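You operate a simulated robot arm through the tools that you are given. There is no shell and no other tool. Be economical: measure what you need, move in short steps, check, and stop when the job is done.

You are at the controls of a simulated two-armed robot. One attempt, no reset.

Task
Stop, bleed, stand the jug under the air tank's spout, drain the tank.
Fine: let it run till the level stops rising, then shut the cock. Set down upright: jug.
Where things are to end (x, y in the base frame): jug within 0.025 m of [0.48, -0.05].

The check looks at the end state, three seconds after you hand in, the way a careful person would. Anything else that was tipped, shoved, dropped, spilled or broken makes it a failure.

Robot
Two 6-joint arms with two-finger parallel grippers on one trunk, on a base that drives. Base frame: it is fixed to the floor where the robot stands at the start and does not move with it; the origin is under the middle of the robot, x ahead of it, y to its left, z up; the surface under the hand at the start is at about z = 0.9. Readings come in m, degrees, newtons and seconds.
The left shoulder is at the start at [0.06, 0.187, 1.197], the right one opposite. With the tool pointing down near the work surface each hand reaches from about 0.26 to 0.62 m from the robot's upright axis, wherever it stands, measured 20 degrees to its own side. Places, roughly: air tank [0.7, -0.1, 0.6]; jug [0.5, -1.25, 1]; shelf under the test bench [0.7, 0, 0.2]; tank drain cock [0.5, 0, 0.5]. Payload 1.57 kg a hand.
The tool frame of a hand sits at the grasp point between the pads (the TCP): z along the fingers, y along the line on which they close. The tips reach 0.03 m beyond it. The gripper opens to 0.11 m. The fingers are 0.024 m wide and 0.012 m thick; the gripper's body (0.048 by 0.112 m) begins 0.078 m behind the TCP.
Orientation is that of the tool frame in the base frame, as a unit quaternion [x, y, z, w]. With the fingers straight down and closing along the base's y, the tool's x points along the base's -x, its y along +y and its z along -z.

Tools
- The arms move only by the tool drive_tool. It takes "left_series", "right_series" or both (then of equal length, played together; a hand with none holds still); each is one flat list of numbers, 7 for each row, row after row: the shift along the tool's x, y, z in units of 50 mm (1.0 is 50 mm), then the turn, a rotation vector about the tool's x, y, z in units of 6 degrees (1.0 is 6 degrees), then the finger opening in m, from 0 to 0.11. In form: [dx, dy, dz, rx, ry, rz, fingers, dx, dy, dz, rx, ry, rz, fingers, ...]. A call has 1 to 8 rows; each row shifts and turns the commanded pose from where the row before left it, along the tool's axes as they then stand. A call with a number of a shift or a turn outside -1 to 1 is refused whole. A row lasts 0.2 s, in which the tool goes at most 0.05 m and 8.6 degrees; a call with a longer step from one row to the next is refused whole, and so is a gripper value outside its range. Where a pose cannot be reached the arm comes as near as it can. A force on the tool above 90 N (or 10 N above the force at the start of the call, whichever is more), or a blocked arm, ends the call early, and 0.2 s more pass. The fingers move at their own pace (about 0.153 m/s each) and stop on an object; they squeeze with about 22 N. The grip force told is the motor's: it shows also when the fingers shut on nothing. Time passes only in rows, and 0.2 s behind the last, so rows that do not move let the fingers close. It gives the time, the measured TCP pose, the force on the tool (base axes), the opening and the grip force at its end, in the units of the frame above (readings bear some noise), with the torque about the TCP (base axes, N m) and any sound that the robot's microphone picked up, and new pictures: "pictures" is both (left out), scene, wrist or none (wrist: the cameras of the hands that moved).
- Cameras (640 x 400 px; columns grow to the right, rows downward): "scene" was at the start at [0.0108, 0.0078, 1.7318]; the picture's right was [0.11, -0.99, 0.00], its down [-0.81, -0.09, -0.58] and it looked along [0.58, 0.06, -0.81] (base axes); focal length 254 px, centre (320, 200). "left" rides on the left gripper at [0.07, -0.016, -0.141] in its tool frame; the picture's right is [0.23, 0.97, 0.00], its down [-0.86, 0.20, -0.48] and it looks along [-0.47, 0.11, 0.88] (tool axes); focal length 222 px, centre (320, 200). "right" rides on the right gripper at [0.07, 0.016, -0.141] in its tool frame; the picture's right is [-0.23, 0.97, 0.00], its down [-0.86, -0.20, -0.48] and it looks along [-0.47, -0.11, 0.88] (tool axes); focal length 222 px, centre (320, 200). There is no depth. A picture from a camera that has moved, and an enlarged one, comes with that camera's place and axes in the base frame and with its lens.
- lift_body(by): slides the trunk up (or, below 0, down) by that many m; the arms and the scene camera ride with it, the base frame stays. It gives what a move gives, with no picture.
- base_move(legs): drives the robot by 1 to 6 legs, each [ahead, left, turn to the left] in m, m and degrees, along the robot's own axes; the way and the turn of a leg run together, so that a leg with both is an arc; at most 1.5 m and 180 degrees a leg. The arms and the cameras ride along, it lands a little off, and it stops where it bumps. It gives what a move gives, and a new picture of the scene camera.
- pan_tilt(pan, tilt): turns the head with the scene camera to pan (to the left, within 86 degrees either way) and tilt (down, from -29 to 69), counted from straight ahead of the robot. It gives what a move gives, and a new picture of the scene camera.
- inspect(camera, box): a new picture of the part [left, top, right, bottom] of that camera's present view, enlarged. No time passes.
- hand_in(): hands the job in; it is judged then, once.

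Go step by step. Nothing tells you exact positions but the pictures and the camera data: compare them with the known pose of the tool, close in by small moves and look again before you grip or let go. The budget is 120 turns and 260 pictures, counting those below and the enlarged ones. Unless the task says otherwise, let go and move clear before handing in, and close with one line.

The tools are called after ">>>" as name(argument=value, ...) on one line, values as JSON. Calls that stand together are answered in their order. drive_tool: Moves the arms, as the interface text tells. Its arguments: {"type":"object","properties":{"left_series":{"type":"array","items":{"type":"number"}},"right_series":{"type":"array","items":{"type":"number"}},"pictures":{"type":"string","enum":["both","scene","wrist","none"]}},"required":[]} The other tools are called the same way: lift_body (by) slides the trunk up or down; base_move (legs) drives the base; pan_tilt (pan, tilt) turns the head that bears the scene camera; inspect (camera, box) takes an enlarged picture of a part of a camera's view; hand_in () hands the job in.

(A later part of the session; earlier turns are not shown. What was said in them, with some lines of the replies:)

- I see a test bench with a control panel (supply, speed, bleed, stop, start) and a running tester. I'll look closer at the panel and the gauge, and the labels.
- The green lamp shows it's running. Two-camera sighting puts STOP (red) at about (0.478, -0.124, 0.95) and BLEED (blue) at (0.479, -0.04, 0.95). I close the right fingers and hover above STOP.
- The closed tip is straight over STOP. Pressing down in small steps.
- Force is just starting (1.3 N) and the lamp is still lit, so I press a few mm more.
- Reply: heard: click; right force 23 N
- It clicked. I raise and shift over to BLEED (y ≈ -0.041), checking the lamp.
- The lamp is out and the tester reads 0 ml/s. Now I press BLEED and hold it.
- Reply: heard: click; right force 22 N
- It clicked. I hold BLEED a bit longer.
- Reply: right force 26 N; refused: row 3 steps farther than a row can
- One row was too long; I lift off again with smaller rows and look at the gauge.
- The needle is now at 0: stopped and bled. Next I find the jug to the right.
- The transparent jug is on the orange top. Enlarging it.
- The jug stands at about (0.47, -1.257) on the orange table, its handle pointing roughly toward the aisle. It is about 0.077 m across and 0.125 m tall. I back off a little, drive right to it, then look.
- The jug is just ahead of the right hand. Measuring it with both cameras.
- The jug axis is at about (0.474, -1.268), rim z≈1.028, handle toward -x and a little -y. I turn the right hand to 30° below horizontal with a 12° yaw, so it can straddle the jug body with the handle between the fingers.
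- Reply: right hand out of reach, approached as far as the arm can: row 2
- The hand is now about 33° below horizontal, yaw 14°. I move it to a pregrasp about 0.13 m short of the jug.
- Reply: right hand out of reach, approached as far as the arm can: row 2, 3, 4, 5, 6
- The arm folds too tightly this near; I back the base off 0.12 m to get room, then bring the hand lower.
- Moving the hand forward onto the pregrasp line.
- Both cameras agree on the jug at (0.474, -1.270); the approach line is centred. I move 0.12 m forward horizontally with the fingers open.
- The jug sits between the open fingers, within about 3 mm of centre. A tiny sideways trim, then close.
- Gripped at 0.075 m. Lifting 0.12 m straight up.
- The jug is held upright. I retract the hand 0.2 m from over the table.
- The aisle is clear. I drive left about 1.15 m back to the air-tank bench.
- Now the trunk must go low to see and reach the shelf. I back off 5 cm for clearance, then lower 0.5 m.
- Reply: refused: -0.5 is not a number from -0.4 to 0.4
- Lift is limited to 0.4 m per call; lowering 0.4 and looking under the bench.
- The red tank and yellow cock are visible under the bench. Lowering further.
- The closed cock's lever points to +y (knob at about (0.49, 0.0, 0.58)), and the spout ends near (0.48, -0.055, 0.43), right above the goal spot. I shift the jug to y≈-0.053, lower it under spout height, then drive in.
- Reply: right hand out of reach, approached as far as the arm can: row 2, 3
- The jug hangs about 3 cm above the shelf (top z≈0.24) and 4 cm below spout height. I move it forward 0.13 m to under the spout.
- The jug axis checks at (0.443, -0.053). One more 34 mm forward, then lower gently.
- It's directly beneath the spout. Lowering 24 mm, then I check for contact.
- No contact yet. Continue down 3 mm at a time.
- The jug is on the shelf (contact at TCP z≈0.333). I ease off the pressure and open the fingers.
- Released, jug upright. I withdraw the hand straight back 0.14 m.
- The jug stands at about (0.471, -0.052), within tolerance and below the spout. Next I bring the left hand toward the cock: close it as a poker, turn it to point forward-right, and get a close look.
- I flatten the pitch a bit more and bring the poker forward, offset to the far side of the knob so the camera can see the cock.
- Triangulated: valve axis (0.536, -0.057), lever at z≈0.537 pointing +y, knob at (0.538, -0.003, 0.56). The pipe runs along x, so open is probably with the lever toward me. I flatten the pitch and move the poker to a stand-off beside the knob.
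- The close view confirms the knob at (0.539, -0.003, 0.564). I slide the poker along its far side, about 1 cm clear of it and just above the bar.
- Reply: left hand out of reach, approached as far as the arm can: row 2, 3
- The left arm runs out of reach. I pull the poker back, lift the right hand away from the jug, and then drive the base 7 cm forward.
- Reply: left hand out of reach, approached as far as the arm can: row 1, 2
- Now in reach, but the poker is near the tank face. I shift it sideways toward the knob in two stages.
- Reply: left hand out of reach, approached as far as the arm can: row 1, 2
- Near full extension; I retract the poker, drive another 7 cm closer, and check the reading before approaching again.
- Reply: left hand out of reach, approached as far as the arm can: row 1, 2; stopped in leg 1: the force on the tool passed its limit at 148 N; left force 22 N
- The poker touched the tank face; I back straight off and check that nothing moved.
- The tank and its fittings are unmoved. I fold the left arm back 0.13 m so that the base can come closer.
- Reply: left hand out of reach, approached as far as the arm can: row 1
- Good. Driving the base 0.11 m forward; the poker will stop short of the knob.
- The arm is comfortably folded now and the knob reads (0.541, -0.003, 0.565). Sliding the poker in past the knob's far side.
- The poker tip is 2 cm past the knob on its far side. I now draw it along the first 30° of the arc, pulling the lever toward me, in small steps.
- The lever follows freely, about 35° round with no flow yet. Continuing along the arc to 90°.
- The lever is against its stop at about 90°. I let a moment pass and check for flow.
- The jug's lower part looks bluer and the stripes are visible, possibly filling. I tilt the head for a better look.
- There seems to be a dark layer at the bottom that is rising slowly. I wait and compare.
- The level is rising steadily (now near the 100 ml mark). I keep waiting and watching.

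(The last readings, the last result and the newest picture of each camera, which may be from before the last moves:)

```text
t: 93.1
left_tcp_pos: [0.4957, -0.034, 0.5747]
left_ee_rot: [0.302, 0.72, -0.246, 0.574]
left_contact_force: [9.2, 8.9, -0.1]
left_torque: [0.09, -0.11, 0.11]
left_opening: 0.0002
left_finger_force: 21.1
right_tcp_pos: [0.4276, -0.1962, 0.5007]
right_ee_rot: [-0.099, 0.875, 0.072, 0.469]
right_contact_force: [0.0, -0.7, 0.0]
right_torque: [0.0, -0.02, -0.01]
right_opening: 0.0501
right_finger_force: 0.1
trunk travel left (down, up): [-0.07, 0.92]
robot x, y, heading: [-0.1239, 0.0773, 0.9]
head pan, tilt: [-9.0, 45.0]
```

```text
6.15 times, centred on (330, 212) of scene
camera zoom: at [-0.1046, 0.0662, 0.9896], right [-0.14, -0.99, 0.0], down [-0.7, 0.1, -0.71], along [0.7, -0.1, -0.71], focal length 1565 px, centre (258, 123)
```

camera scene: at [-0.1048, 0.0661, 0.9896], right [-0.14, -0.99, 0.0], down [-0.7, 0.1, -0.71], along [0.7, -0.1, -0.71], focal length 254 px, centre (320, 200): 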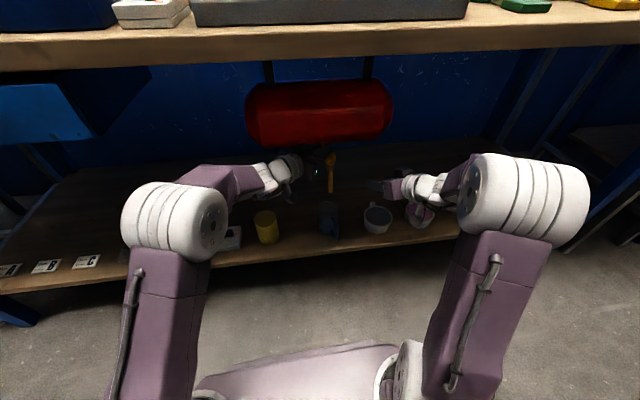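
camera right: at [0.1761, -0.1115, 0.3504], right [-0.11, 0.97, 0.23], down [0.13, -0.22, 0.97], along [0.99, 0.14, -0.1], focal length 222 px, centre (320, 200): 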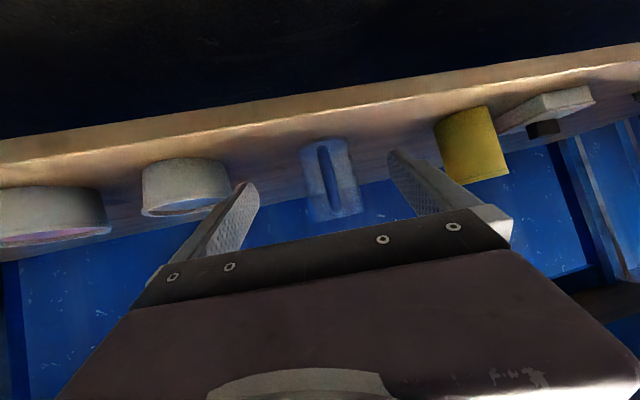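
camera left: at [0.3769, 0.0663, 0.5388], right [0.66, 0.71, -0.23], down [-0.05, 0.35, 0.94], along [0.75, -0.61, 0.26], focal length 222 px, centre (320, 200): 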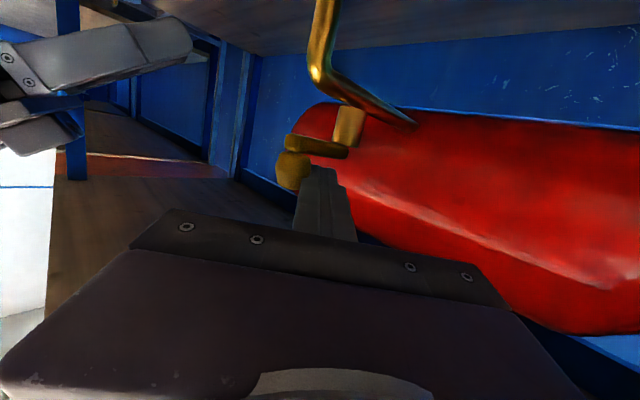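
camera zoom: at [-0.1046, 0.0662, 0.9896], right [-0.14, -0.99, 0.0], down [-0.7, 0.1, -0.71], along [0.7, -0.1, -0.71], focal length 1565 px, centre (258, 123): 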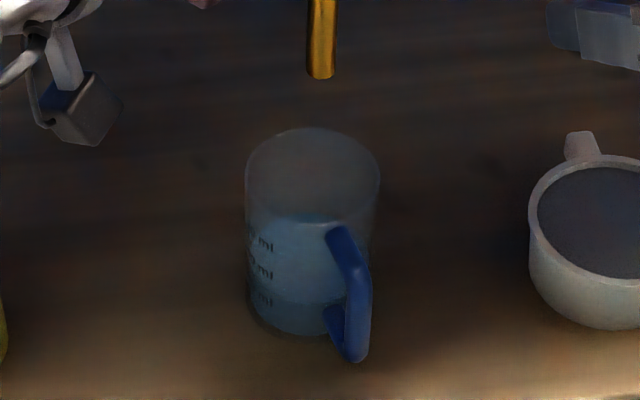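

The level is rising more slowly. I wait again and compare.

>>> drive_tool(left_series=[0, 0, 0, 0, 0, 0, 0, 0, 0, 0, 0, 0, 0, 0, 0, 0, 0, 0, 0, 0, 0, 0, 0, 0, 0, 0, 0, 0, 0, 0, 0, 0, 0, 0, 0, 0, 0, 0, 0, 0, 0, 0, 0, 0, 0, 0, 0, 0, 0, 0, 0, 0, 0, 0, 0, 0], pictures="none")

>>> drive_tool(left_series=[0, 0, 0, 0, 0, 0, 0, 0, 0, 0, 0, 0, 0, 0, 0, 0, 0, 0, 0, 0, 0, 0, 0, 0, 0, 0, 0, 0, 0, 0, 0, 0, 0, 0, 0, 0, 0, 0, 0, 0, 0, 0, 0, 0, 0, 0, 0, 0, 0, 0, 0, 0, 0, 0, 0, 0], pictures="none")

>>> drive_tool(left_series=[0, 0, 0, 0, 0, 0, 0, 0, 0, 0, 0, 0, 0, 0, 0, 0, 0, 0, 0, 0, 0, 0, 0, 0, 0, 0, 0, 0, 0, 0, 0, 0, 0, 0, 0, 0, 0, 0, 0, 0, 0, 0, 0, 0, 0, 0, 0, 0, 0, 0, 0, 0, 0, 0, 0, 0], pictures="none")

>>> inspect(camera="scene", box=[305, 180, 355, 245])

```text
t: 94.9
left_tcp_pos: [0.4947, -0.0333, 0.5751]
left_ee_rot: [0.302, 0.72, -0.247, 0.574]
left_contact_force: [10.1, 9.3, -0.3]
left_torque: [0.17, -0.1, 0.08]
left_opening: 0.0
left_finger_force: 21.6
right_tcp_pos: [0.4286, -0.1959, 0.5006]
right_ee_rot: [-0.099, 0.875, 0.072, 0.468]
right_contact_force: [-0.1, -0.5, 0.7]
right_torque: [0.0, -0.02, -0.01]
right_opening: 0.0502
right_finger_force: 0.1
trunk travel left (down, up): [-0.07, 0.92]
robot x, y, heading: [-0.1189, 0.077, 0.6]
head pan, tilt: [-9.0, 45.0]
```

```text
t: 96.7
left_tcp_pos: [0.4952, -0.0345, 0.5753]
left_ee_rot: [0.303, 0.72, -0.247, 0.573]
left_contact_force: [9.4, 9.3, 0.4]
left_torque: [0.15, -0.13, 0.07]
left_opening: 0.0
left_finger_force: 20.6
right_tcp_pos: [0.4281, -0.196, 0.5003]
right_ee_rot: [-0.1, 0.874, 0.073, 0.469]
right_contact_force: [0.4, -0.6, 0.6]
right_torque: [0.02, 0.01, -0.02]
right_opening: 0.0501
right_finger_force: 0.0
trunk travel left (down, up): [-0.07, 0.92]
robot x, y, heading: [-0.1272, 0.0812, 0.7]
head pan, tilt: [-9.0, 45.0]
```

```text
t: 98.5
left_tcp_pos: [0.4945, -0.0337, 0.5744]
left_ee_rot: [0.302, 0.72, -0.247, 0.574]
left_contact_force: [8.9, 8.2, -0.5]
left_torque: [0.11, -0.15, 0.11]
left_opening: 0.0001
left_finger_force: 21.6
right_tcp_pos: [0.4278, -0.197, 0.4992]
right_ee_rot: [-0.1, 0.875, 0.073, 0.468]
right_contact_force: [0.9, -0.4, 0.3]
right_torque: [0.03, -0.04, -0.02]
right_opening: 0.0502
right_finger_force: 0.1
trunk travel left (down, up): [-0.07, 0.92]
robot x, y, heading: [-0.1246, 0.0804, 0.5]
head pan, tilt: [-9.0, 45.0]
```

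```text
6.15 times, centred on (330, 212) of scene
camera zoom: at [-0.1046, 0.0662, 0.9896], right [-0.14, -0.99, 0.0], down [-0.7, 0.1, -0.71], along [0.7, -0.1, -0.71], focal length 1565 px, centre (258, 123)
```

zoom: 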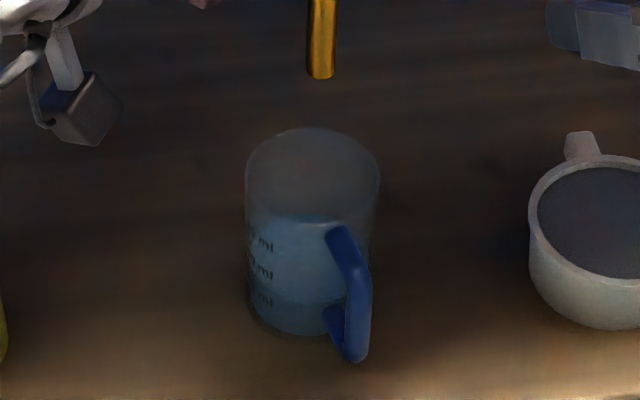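

It looks the same as 5 s ago. I confirm with a tighter zoom before and after another wait.

>>> inspect(camera="scene", box=[318, 205, 342, 236])

>>> drive_tool(left_series=[0, 0, 0, 0, 0, 0, 0, 0, 0, 0, 0, 0, 0, 0, 0, 0, 0, 0, 0, 0, 0, 0, 0, 0, 0, 0, 0, 0, 0, 0, 0, 0, 0, 0, 0, 0, 0, 0, 0, 0, 0, 0, 0, 0, 0, 0, 0, 0, 0, 0, 0, 0, 0, 0, 0, 0], pictures="none")

>>> drive_tool(left_series=[0, 0, 0, 0, 0, 0, 0, 0, 0, 0, 0, 0, 0, 0, 0, 0, 0, 0, 0, 0, 0, 0, 0, 0, 0, 0, 0, 0, 0, 0, 0, 0, 0, 0, 0, 0, 0, 0, 0, 0, 0, 0, 0, 0, 0, 0, 0, 0, 0, 0, 0, 0, 0, 0, 0, 0], pictures="none")

>>> drive_tool(left_series=[0, 0, 0, 0, 0, 0, 0, 0, 0, 0, 0, 0, 0, 0, 0, 0, 0, 0, 0, 0, 0, 0, 0, 0, 0, 0, 0, 0, 0, 0, 0, 0, 0, 0, 0, 0, 0, 0, 0, 0, 0, 0, 0, 0, 0, 0, 0, 0, 0, 0, 0, 0, 0, 0, 0, 0], pictures="none")

>>> inspect(camera="scene", box=[318, 205, 342, 236])

```text
12.90 times, centred on (330, 220) of scene
camera zoom: at [-0.1046, 0.0662, 0.9896], right [-0.14, -0.99, 0.0], down [-0.7, 0.1, -0.71], along [0.7, -0.1, -0.71], focal length 3281 px, centre (191, -64)
```

zoom: 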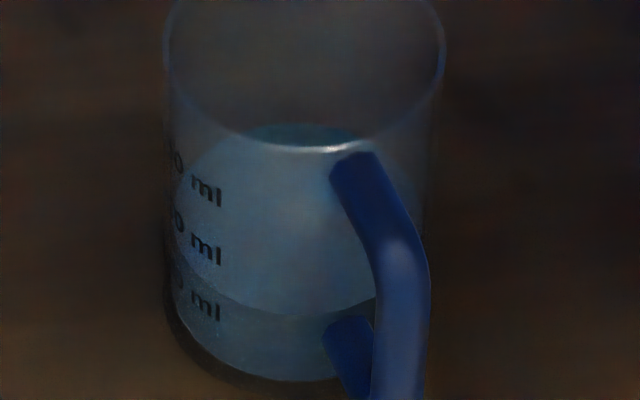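

```text
t: 100.3
left_tcp_pos: [0.4942, -0.0339, 0.5745]
left_ee_rot: [0.303, 0.72, -0.247, 0.574]
left_contact_force: [9.1, 9.3, 0.0]
left_torque: [0.11, -0.14, 0.11]
left_opening: 0.0001
left_finger_force: 21.8
right_tcp_pos: [0.4273, -0.1952, 0.5012]
right_ee_rot: [-0.098, 0.875, 0.072, 0.469]
right_contact_force: [0.3, 0.5, 0.1]
right_torque: [-0.02, -0.02, 0.0]
right_opening: 0.0499
right_finger_force: 0.1
trunk travel left (down, up): [-0.07, 0.92]
robot x, y, heading: [-0.1243, 0.0735, 0.7]
head pan, tilt: [-9.0, 45.0]
```

```text
t: 102.1
left_tcp_pos: [0.4953, -0.0348, 0.5754]
left_ee_rot: [0.302, 0.72, -0.247, 0.574]
left_contact_force: [9.7, 10.1, 0.3]
left_torque: [0.11, -0.1, 0.11]
left_opening: 0.0
left_finger_force: 21.6
right_tcp_pos: [0.4276, -0.1958, 0.4995]
right_ee_rot: [-0.098, 0.875, 0.072, 0.468]
right_contact_force: [0.3, 0.5, -0.8]
right_torque: [0.0, 0.01, -0.01]
right_opening: 0.0502
right_finger_force: 0.0
trunk travel left (down, up): [-0.07, 0.92]
robot x, y, heading: [-0.1228, 0.0796, 1.0]
head pan, tilt: [-9.0, 45.0]
```

```text
t: 103.9
left_tcp_pos: [0.4946, -0.0325, 0.5753]
left_ee_rot: [0.302, 0.721, -0.246, 0.573]
left_contact_force: [9.8, 9.2, -0.3]
left_torque: [0.18, -0.12, 0.08]
left_opening: 0.0
left_finger_force: 21.5
right_tcp_pos: [0.4276, -0.1964, 0.5013]
right_ee_rot: [-0.099, 0.875, 0.072, 0.468]
right_contact_force: [-0.5, 0.3, -0.6]
right_torque: [0.0, -0.03, 0.0]
right_opening: 0.0501
right_finger_force: 0.0
trunk travel left (down, up): [-0.07, 0.92]
robot x, y, heading: [-0.1249, 0.0785, 1.0]
head pan, tilt: [-9.0, 45.0]
```

```text
12.90 times, centred on (330, 220) of scene
camera zoom: at [-0.1046, 0.0662, 0.9896], right [-0.14, -0.99, 0.0], down [-0.7, 0.1, -0.71], along [0.7, -0.1, -0.71], focal length 3281 px, centre (191, -64)
```

zoom: 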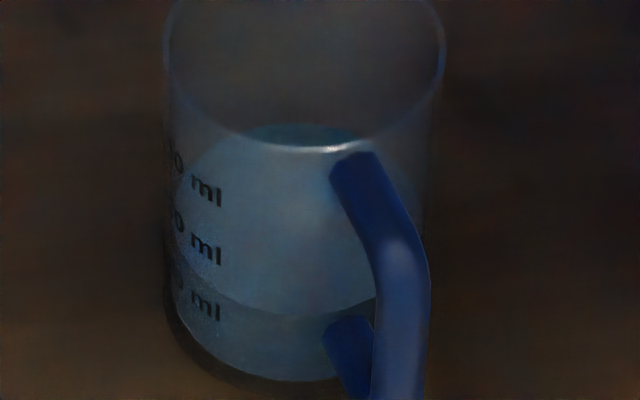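

The level has stopped (about 100 ml). Now I shut the cock: release the knob, retract the poker, and move it around to the other side of the knob.

>>> drive_tool(left_series=[0, 0.2, 0, 0, 0, 0, 0, 0, 0.05, -0.65, 0, 0, 0, 0, 0, 0.05, -0.65, 0, 0, 0, 0, 0, -0.5, -0.05, 0, 0, 0, 0, 0, -0.5, -0.05, 0, 0, 0, 0, 0, -0.46, 0, 0, 0, 0, 0, 0, 0, 0, 0, 0, 0, 0], pictures="wrist")

>>> inspect(camera="scene", box=[260, 120, 400, 225])

```text
t: 105.5
left_tcp_pos: [0.4035, -0.0249, 0.5911]
left_ee_rot: [0.303, 0.72, -0.246, 0.574]
left_contact_force: [0.2, 0.4, 0.1]
left_torque: [-0.01, -0.04, 0.01]
left_opening: 0.0
left_finger_force: 21.6
right_tcp_pos: [0.4262, -0.1964, 0.5003]
right_ee_rot: [-0.098, 0.875, 0.072, 0.469]
right_contact_force: [0.1, 0.4, 0.7]
right_torque: [-0.04, 0.04, 0.01]
right_opening: 0.0499
right_finger_force: 0.1
trunk travel left (down, up): [-0.07, 0.92]
robot x, y, heading: [-0.1244, 0.0758, 0.7]
head pan, tilt: [-9.0, 45.0]
camera left: at [0.287, 0.0751, 0.5545], right [0.67, 0.71, -0.23], down [-0.05, 0.34, 0.94], along [0.75, -0.61, 0.26], focal length 222 px, centre (320, 200)
```

left: 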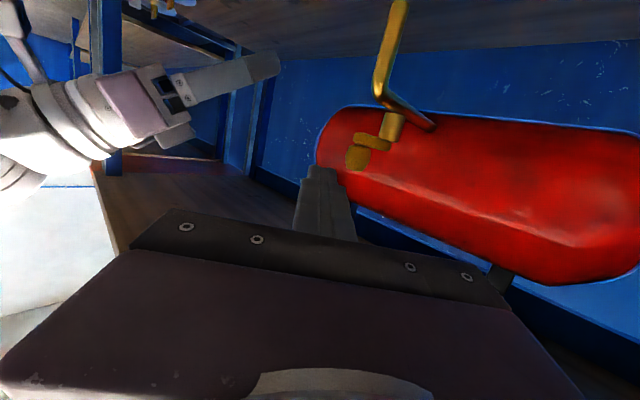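

```text
3.81 times, centred on (330, 172) of scene
camera zoom: at [-0.1055, 0.0654, 0.9896], right [-0.14, -0.99, 0.0], down [-0.7, 0.1, -0.71], along [0.7, -0.1, -0.71], focal length 969 px, centre (282, 305)
```

zoom: 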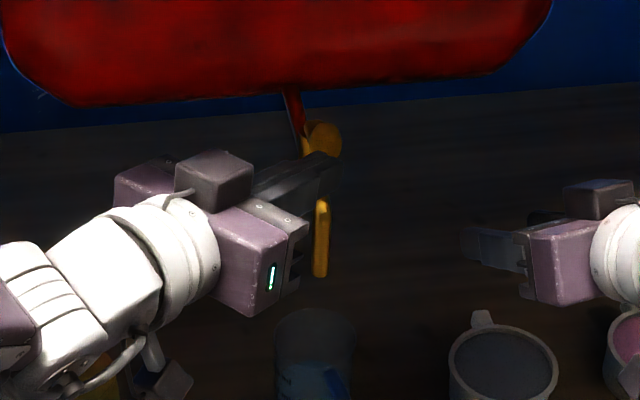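

The poker's line passes about 1.7 cm to the near side of the knob, at (0.487, -0.053). Sliding in.

>>> drive_tool(left_series=[0, 0, 0.45, 0, 0, 0, 0, 0, 0, 0.45, 0, 0, 0, 0, 0, 0, 0.45, 0, 0, 0, 0, 0, 0, 0, 0, 0, 0, 0], pictures="wrist")

>>> inspect(camera="scene", box=[260, 120, 400, 225])

```text
t: 106.5
left_tcp_pos: [0.4507, -0.0722, 0.5762]
left_ee_rot: [0.303, 0.719, -0.247, 0.574]
left_contact_force: [-0.5, 0.3, 0.5]
left_torque: [0.0, 0.0, 0.03]
left_opening: 0.0
left_finger_force: 20.7
right_tcp_pos: [0.4273, -0.1971, 0.5015]
right_ee_rot: [-0.099, 0.875, 0.073, 0.469]
right_contact_force: [-0.3, -0.3, 0.1]
right_torque: [0.01, 0.01, 0.0]
right_opening: 0.0502
right_finger_force: 0.1
trunk travel left (down, up): [-0.07, 0.92]
robot x, y, heading: [-0.1257, 0.0801, 0.6]
head pan, tilt: [-9.0, 45.0]
camera left: at [0.3333, 0.0267, 0.5399], right [0.66, 0.71, -0.23], down [-0.05, 0.34, 0.94], along [0.75, -0.61, 0.26], focal length 222 px, centre (320, 200)
```

left: 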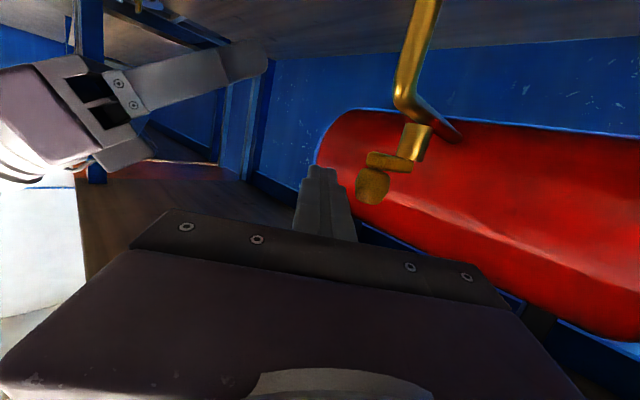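

```text
3.81 times, centred on (330, 172) of scene
camera zoom: at [-0.1054, 0.0654, 0.9896], right [-0.14, -0.99, 0.0], down [-0.7, 0.1, -0.71], along [0.7, -0.1, -0.71], focal length 969 px, centre (282, 305)
```

zoom: 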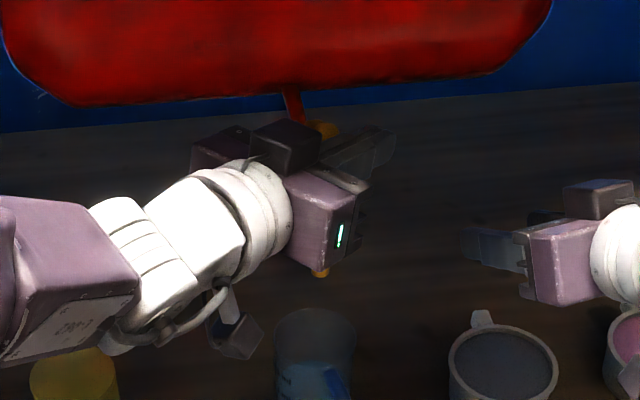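

The poker is beside the knob, clear. Now I push the knob back along the arc to its closed position.

>>> drive_tool(left_series=[0.015, 0.227, -0.077, 0, 0, 0, 0, 0.015, 0.227, -0.077, 0, 0, 0, 0, 0.015, 0.227, -0.077, 0, 0, 0, 0, 0, 0.269, 0, 0, 0, 0, 0, 0, 0.269, 0, 0, 0, 0, 0, 0, 0, 0, 0, 0, 0, 0], pictures="wrist")

>>> inspect(camera="scene", box=[260, 120, 400, 225])

```text
t: 107.9
left_tcp_pos: [0.4867, -0.0202, 0.576]
left_ee_rot: [0.303, 0.719, -0.247, 0.574]
left_contact_force: [0.2, 0.1, -0.7]
left_torque: [-0.01, -0.01, -0.01]
left_opening: 0.0002
left_finger_force: 21.5
right_tcp_pos: [0.4286, -0.1965, 0.5012]
right_ee_rot: [-0.098, 0.875, 0.072, 0.469]
right_contact_force: [0.4, -0.1, 0.0]
right_torque: [0.01, 0.01, 0.0]
right_opening: 0.0503
right_finger_force: 0.1
trunk travel left (down, up): [-0.07, 0.92]
robot x, y, heading: [-0.1202, 0.0751, 0.9]
head pan, tilt: [-9.0, 45.0]
camera left: at [0.3696, 0.0784, 0.54], right [0.66, 0.71, -0.23], down [-0.05, 0.35, 0.94], along [0.75, -0.61, 0.26], focal length 222 px, centre (320, 200)
```

left: 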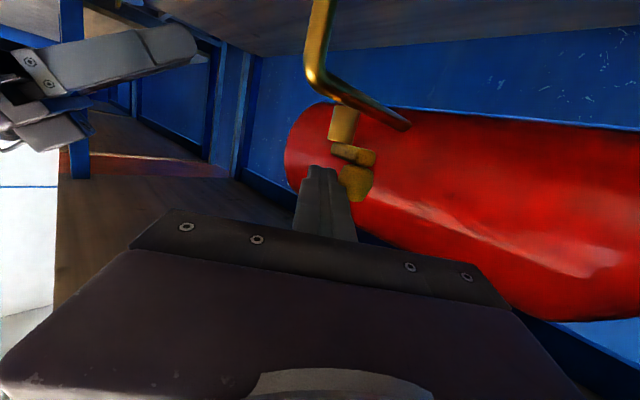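

```text
3.81 times, centred on (330, 172) of scene
camera zoom: at [-0.1051, 0.0654, 0.9896], right [-0.14, -0.99, 0.0], down [-0.7, 0.1, -0.71], along [0.7, -0.1, -0.71], focal length 969 px, centre (282, 305)
```

zoom: 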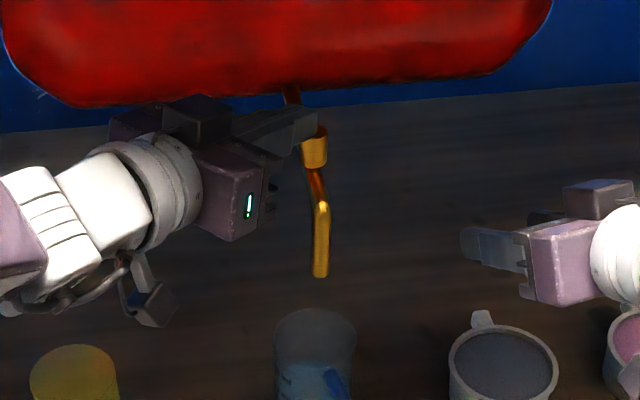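

The lever is swinging back. Pushing the last part, with small steps to its stop.

>>> drive_tool(left_series=[-0.034, 0.265, 0.14, 0, 0, 0, 0, -0.034, 0.265, 0.14, 0, 0, 0, 0, -0.02, 0.08, 0.06, 0, 0, 0, 0, 0, 0, 0, 0, 0, 0, 0], pictures="wrist")

>>> inspect(camera="left", box=[240, 80, 400, 220])

```text
t: 108.9
left_tcp_pos: [0.517, -0.0146, 0.5758]
left_ee_rot: [0.304, 0.72, -0.247, 0.573]
left_contact_force: [-28.8, 3.7, -4.5]
left_torque: [-0.01, 0.03, 0.36]
left_opening: 0.0002
left_finger_force: 21.4
right_tcp_pos: [0.4261, -0.196, 0.5023]
right_ee_rot: [-0.098, 0.875, 0.072, 0.469]
right_contact_force: [0.2, 0.0, 0.0]
right_torque: [-0.01, 0.04, -0.04]
right_opening: 0.05
right_finger_force: 0.1
trunk travel left (down, up): [-0.07, 0.92]
robot x, y, heading: [-0.1241, 0.0767, 1.0]
head pan, tilt: [-9.0, 45.0]
camera left: at [0.4007, 0.0858, 0.5403], right [0.67, 0.71, -0.23], down [-0.04, 0.34, 0.94], along [0.74, -0.61, 0.26], focal length 222 px, centre (320, 200)
```

left: 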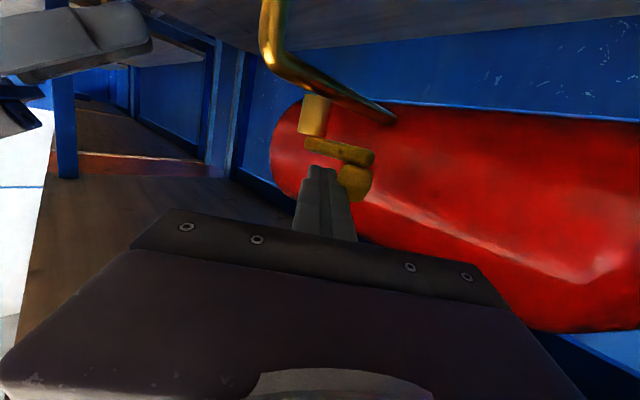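

```text
2.86 times, centred on (320, 150) of left
camera zoom: at [0.4007, 0.0858, 0.5403], right [0.67, 0.71, -0.23], down [-0.04, 0.34, 0.94], along [0.74, -0.61, 0.26], focal length 635 px, centre (320, 343)
```

zoom: 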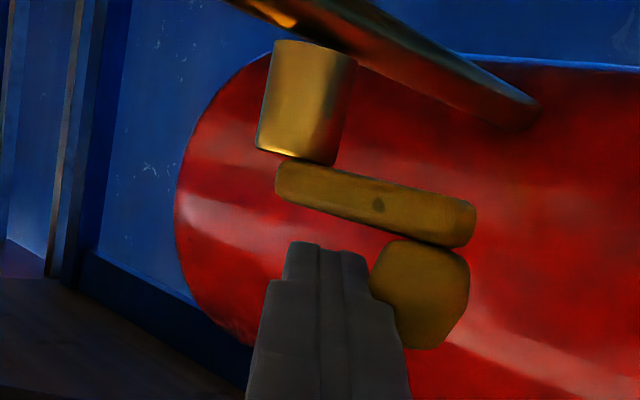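

The stop is reached (29 N), so the cock is shut. I release and withdraw the left hand.

>>> drive_tool(left_series=[0, -0.25, -0.05, 0, 0, 0, 0, -0.03, -0.05, -0.7, 0, 0, 0, 0, 0, 0, -0.8, 0, 0, 0, 0, 0, 0.3, -0.8, 0, 0, 0, 0, 0, 0, 0, 0, 0, 0, 0], pictures="scene")

>>> inspect(camera="scene", box=[260, 120, 400, 250])

```text
t: 110.1
left_tcp_pos: [0.4403, 0.0704, 0.605]
left_ee_rot: [0.302, 0.72, -0.246, 0.575]
left_contact_force: [-0.2, -0.2, -0.2]
left_torque: [0.0, -0.01, 0.02]
left_opening: 0.0
left_finger_force: 21.2
right_tcp_pos: [0.4282, -0.1971, 0.5002]
right_ee_rot: [-0.099, 0.875, 0.073, 0.469]
right_contact_force: [0.4, -0.5, -0.7]
right_torque: [0.02, -0.03, -0.04]
right_opening: 0.0501
right_finger_force: 0.2
trunk travel left (down, up): [-0.07, 0.92]
robot x, y, heading: [-0.125, 0.079, 0.7]
head pan, tilt: [-9.0, 45.0]
camera scene: at [-0.1055, 0.0655, 0.9896], right [-0.14, -0.99, 0.0], down [-0.7, 0.1, -0.71], along [0.7, -0.1, -0.71], focal length 254 px, centre (320, 200)
```

scene: 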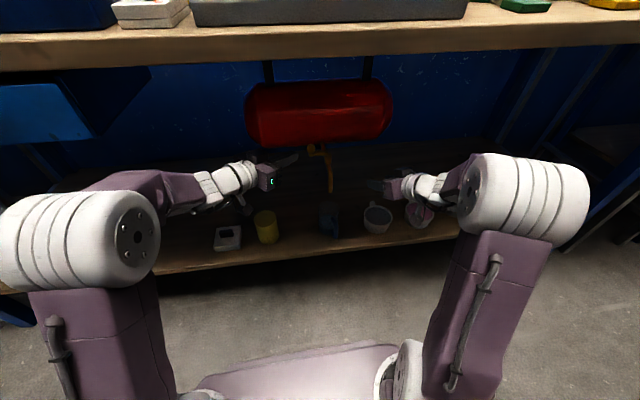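

```text
3.08 times, centred on (330, 185) of scene
camera zoom: at [-0.1055, 0.0655, 0.9896], right [-0.14, -0.99, 0.0], down [-0.7, 0.1, -0.71], along [0.7, -0.1, -0.71], focal length 782 px, centre (289, 246)
```

zoom: 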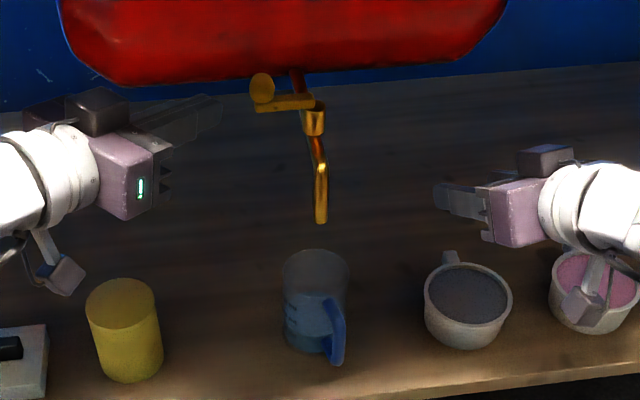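

The lever is back at its closed position, everything stands upright, and the jug is under the spout holding the water. I back the robot clear and take a last look.

>>> base_move(legs=[[-0.2, 0, 0]])

>>> inspect(camera="scene", box=[260, 60, 420, 190])

```text
t: 111.7
left_tcp_pos: [0.2436, 0.0667, 0.6032]
left_ee_rot: [0.302, 0.72, -0.246, 0.574]
left_contact_force: [0.0, -0.3, 0.1]
left_torque: [0.02, 0.0, 0.02]
left_opening: 0.0001
left_finger_force: 21.4
right_tcp_pos: [0.2298, -0.1996, 0.5008]
right_ee_rot: [-0.098, 0.874, 0.073, 0.47]
right_contact_force: [-0.8, 0.7, 0.2]
right_torque: [-0.01, 0.0, 0.01]
right_opening: 0.0501
right_finger_force: 0.0
trunk travel left (down, up): [-0.07, 0.92]
robot x, y, heading: [-0.3226, 0.0779, 0.9]
head pan, tilt: [-9.0, 45.0]
camera scene: at [-0.3034, 0.0628, 0.9896], right [-0.14, -0.99, 0.0], down [-0.7, 0.1, -0.71], along [0.7, -0.1, -0.71], focal length 254 px, centre (320, 200)
```

scene: 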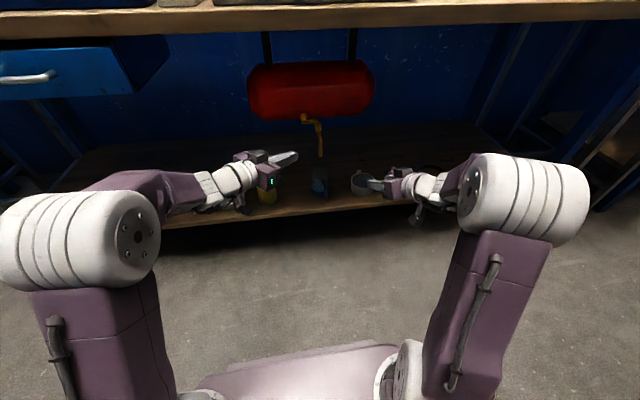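

```text
3.08 times, centred on (340, 125) of scene
camera zoom: at [-0.3034, 0.0628, 0.9896], right [-0.14, -0.99, 0.0], down [-0.7, 0.1, -0.71], along [0.7, -0.1, -0.71], focal length 782 px, centre (258, 431)
```

zoom: 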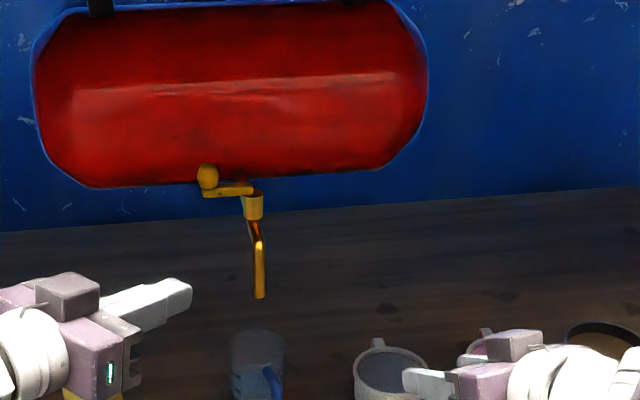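

The machine is stopped and bled, the cock is shut, and the jug stands upright under the spout with both hands clear. Handing in.

>>> hand_in()

```text
The job is handed in.
```

I stopped and bled the machine and drained the tank into the jug, about 100 ml, until the level stopped rising. I then shut the cock and handed the job in. The jug stands upright under the spout at about [0.475, -0.05], within tolerance by my camera estimates. While positioning, the left gripper bumped the tank face once (148 N, above the limit, so the drive stopped itself); the tank and its fittings looked unmoved afterwards.
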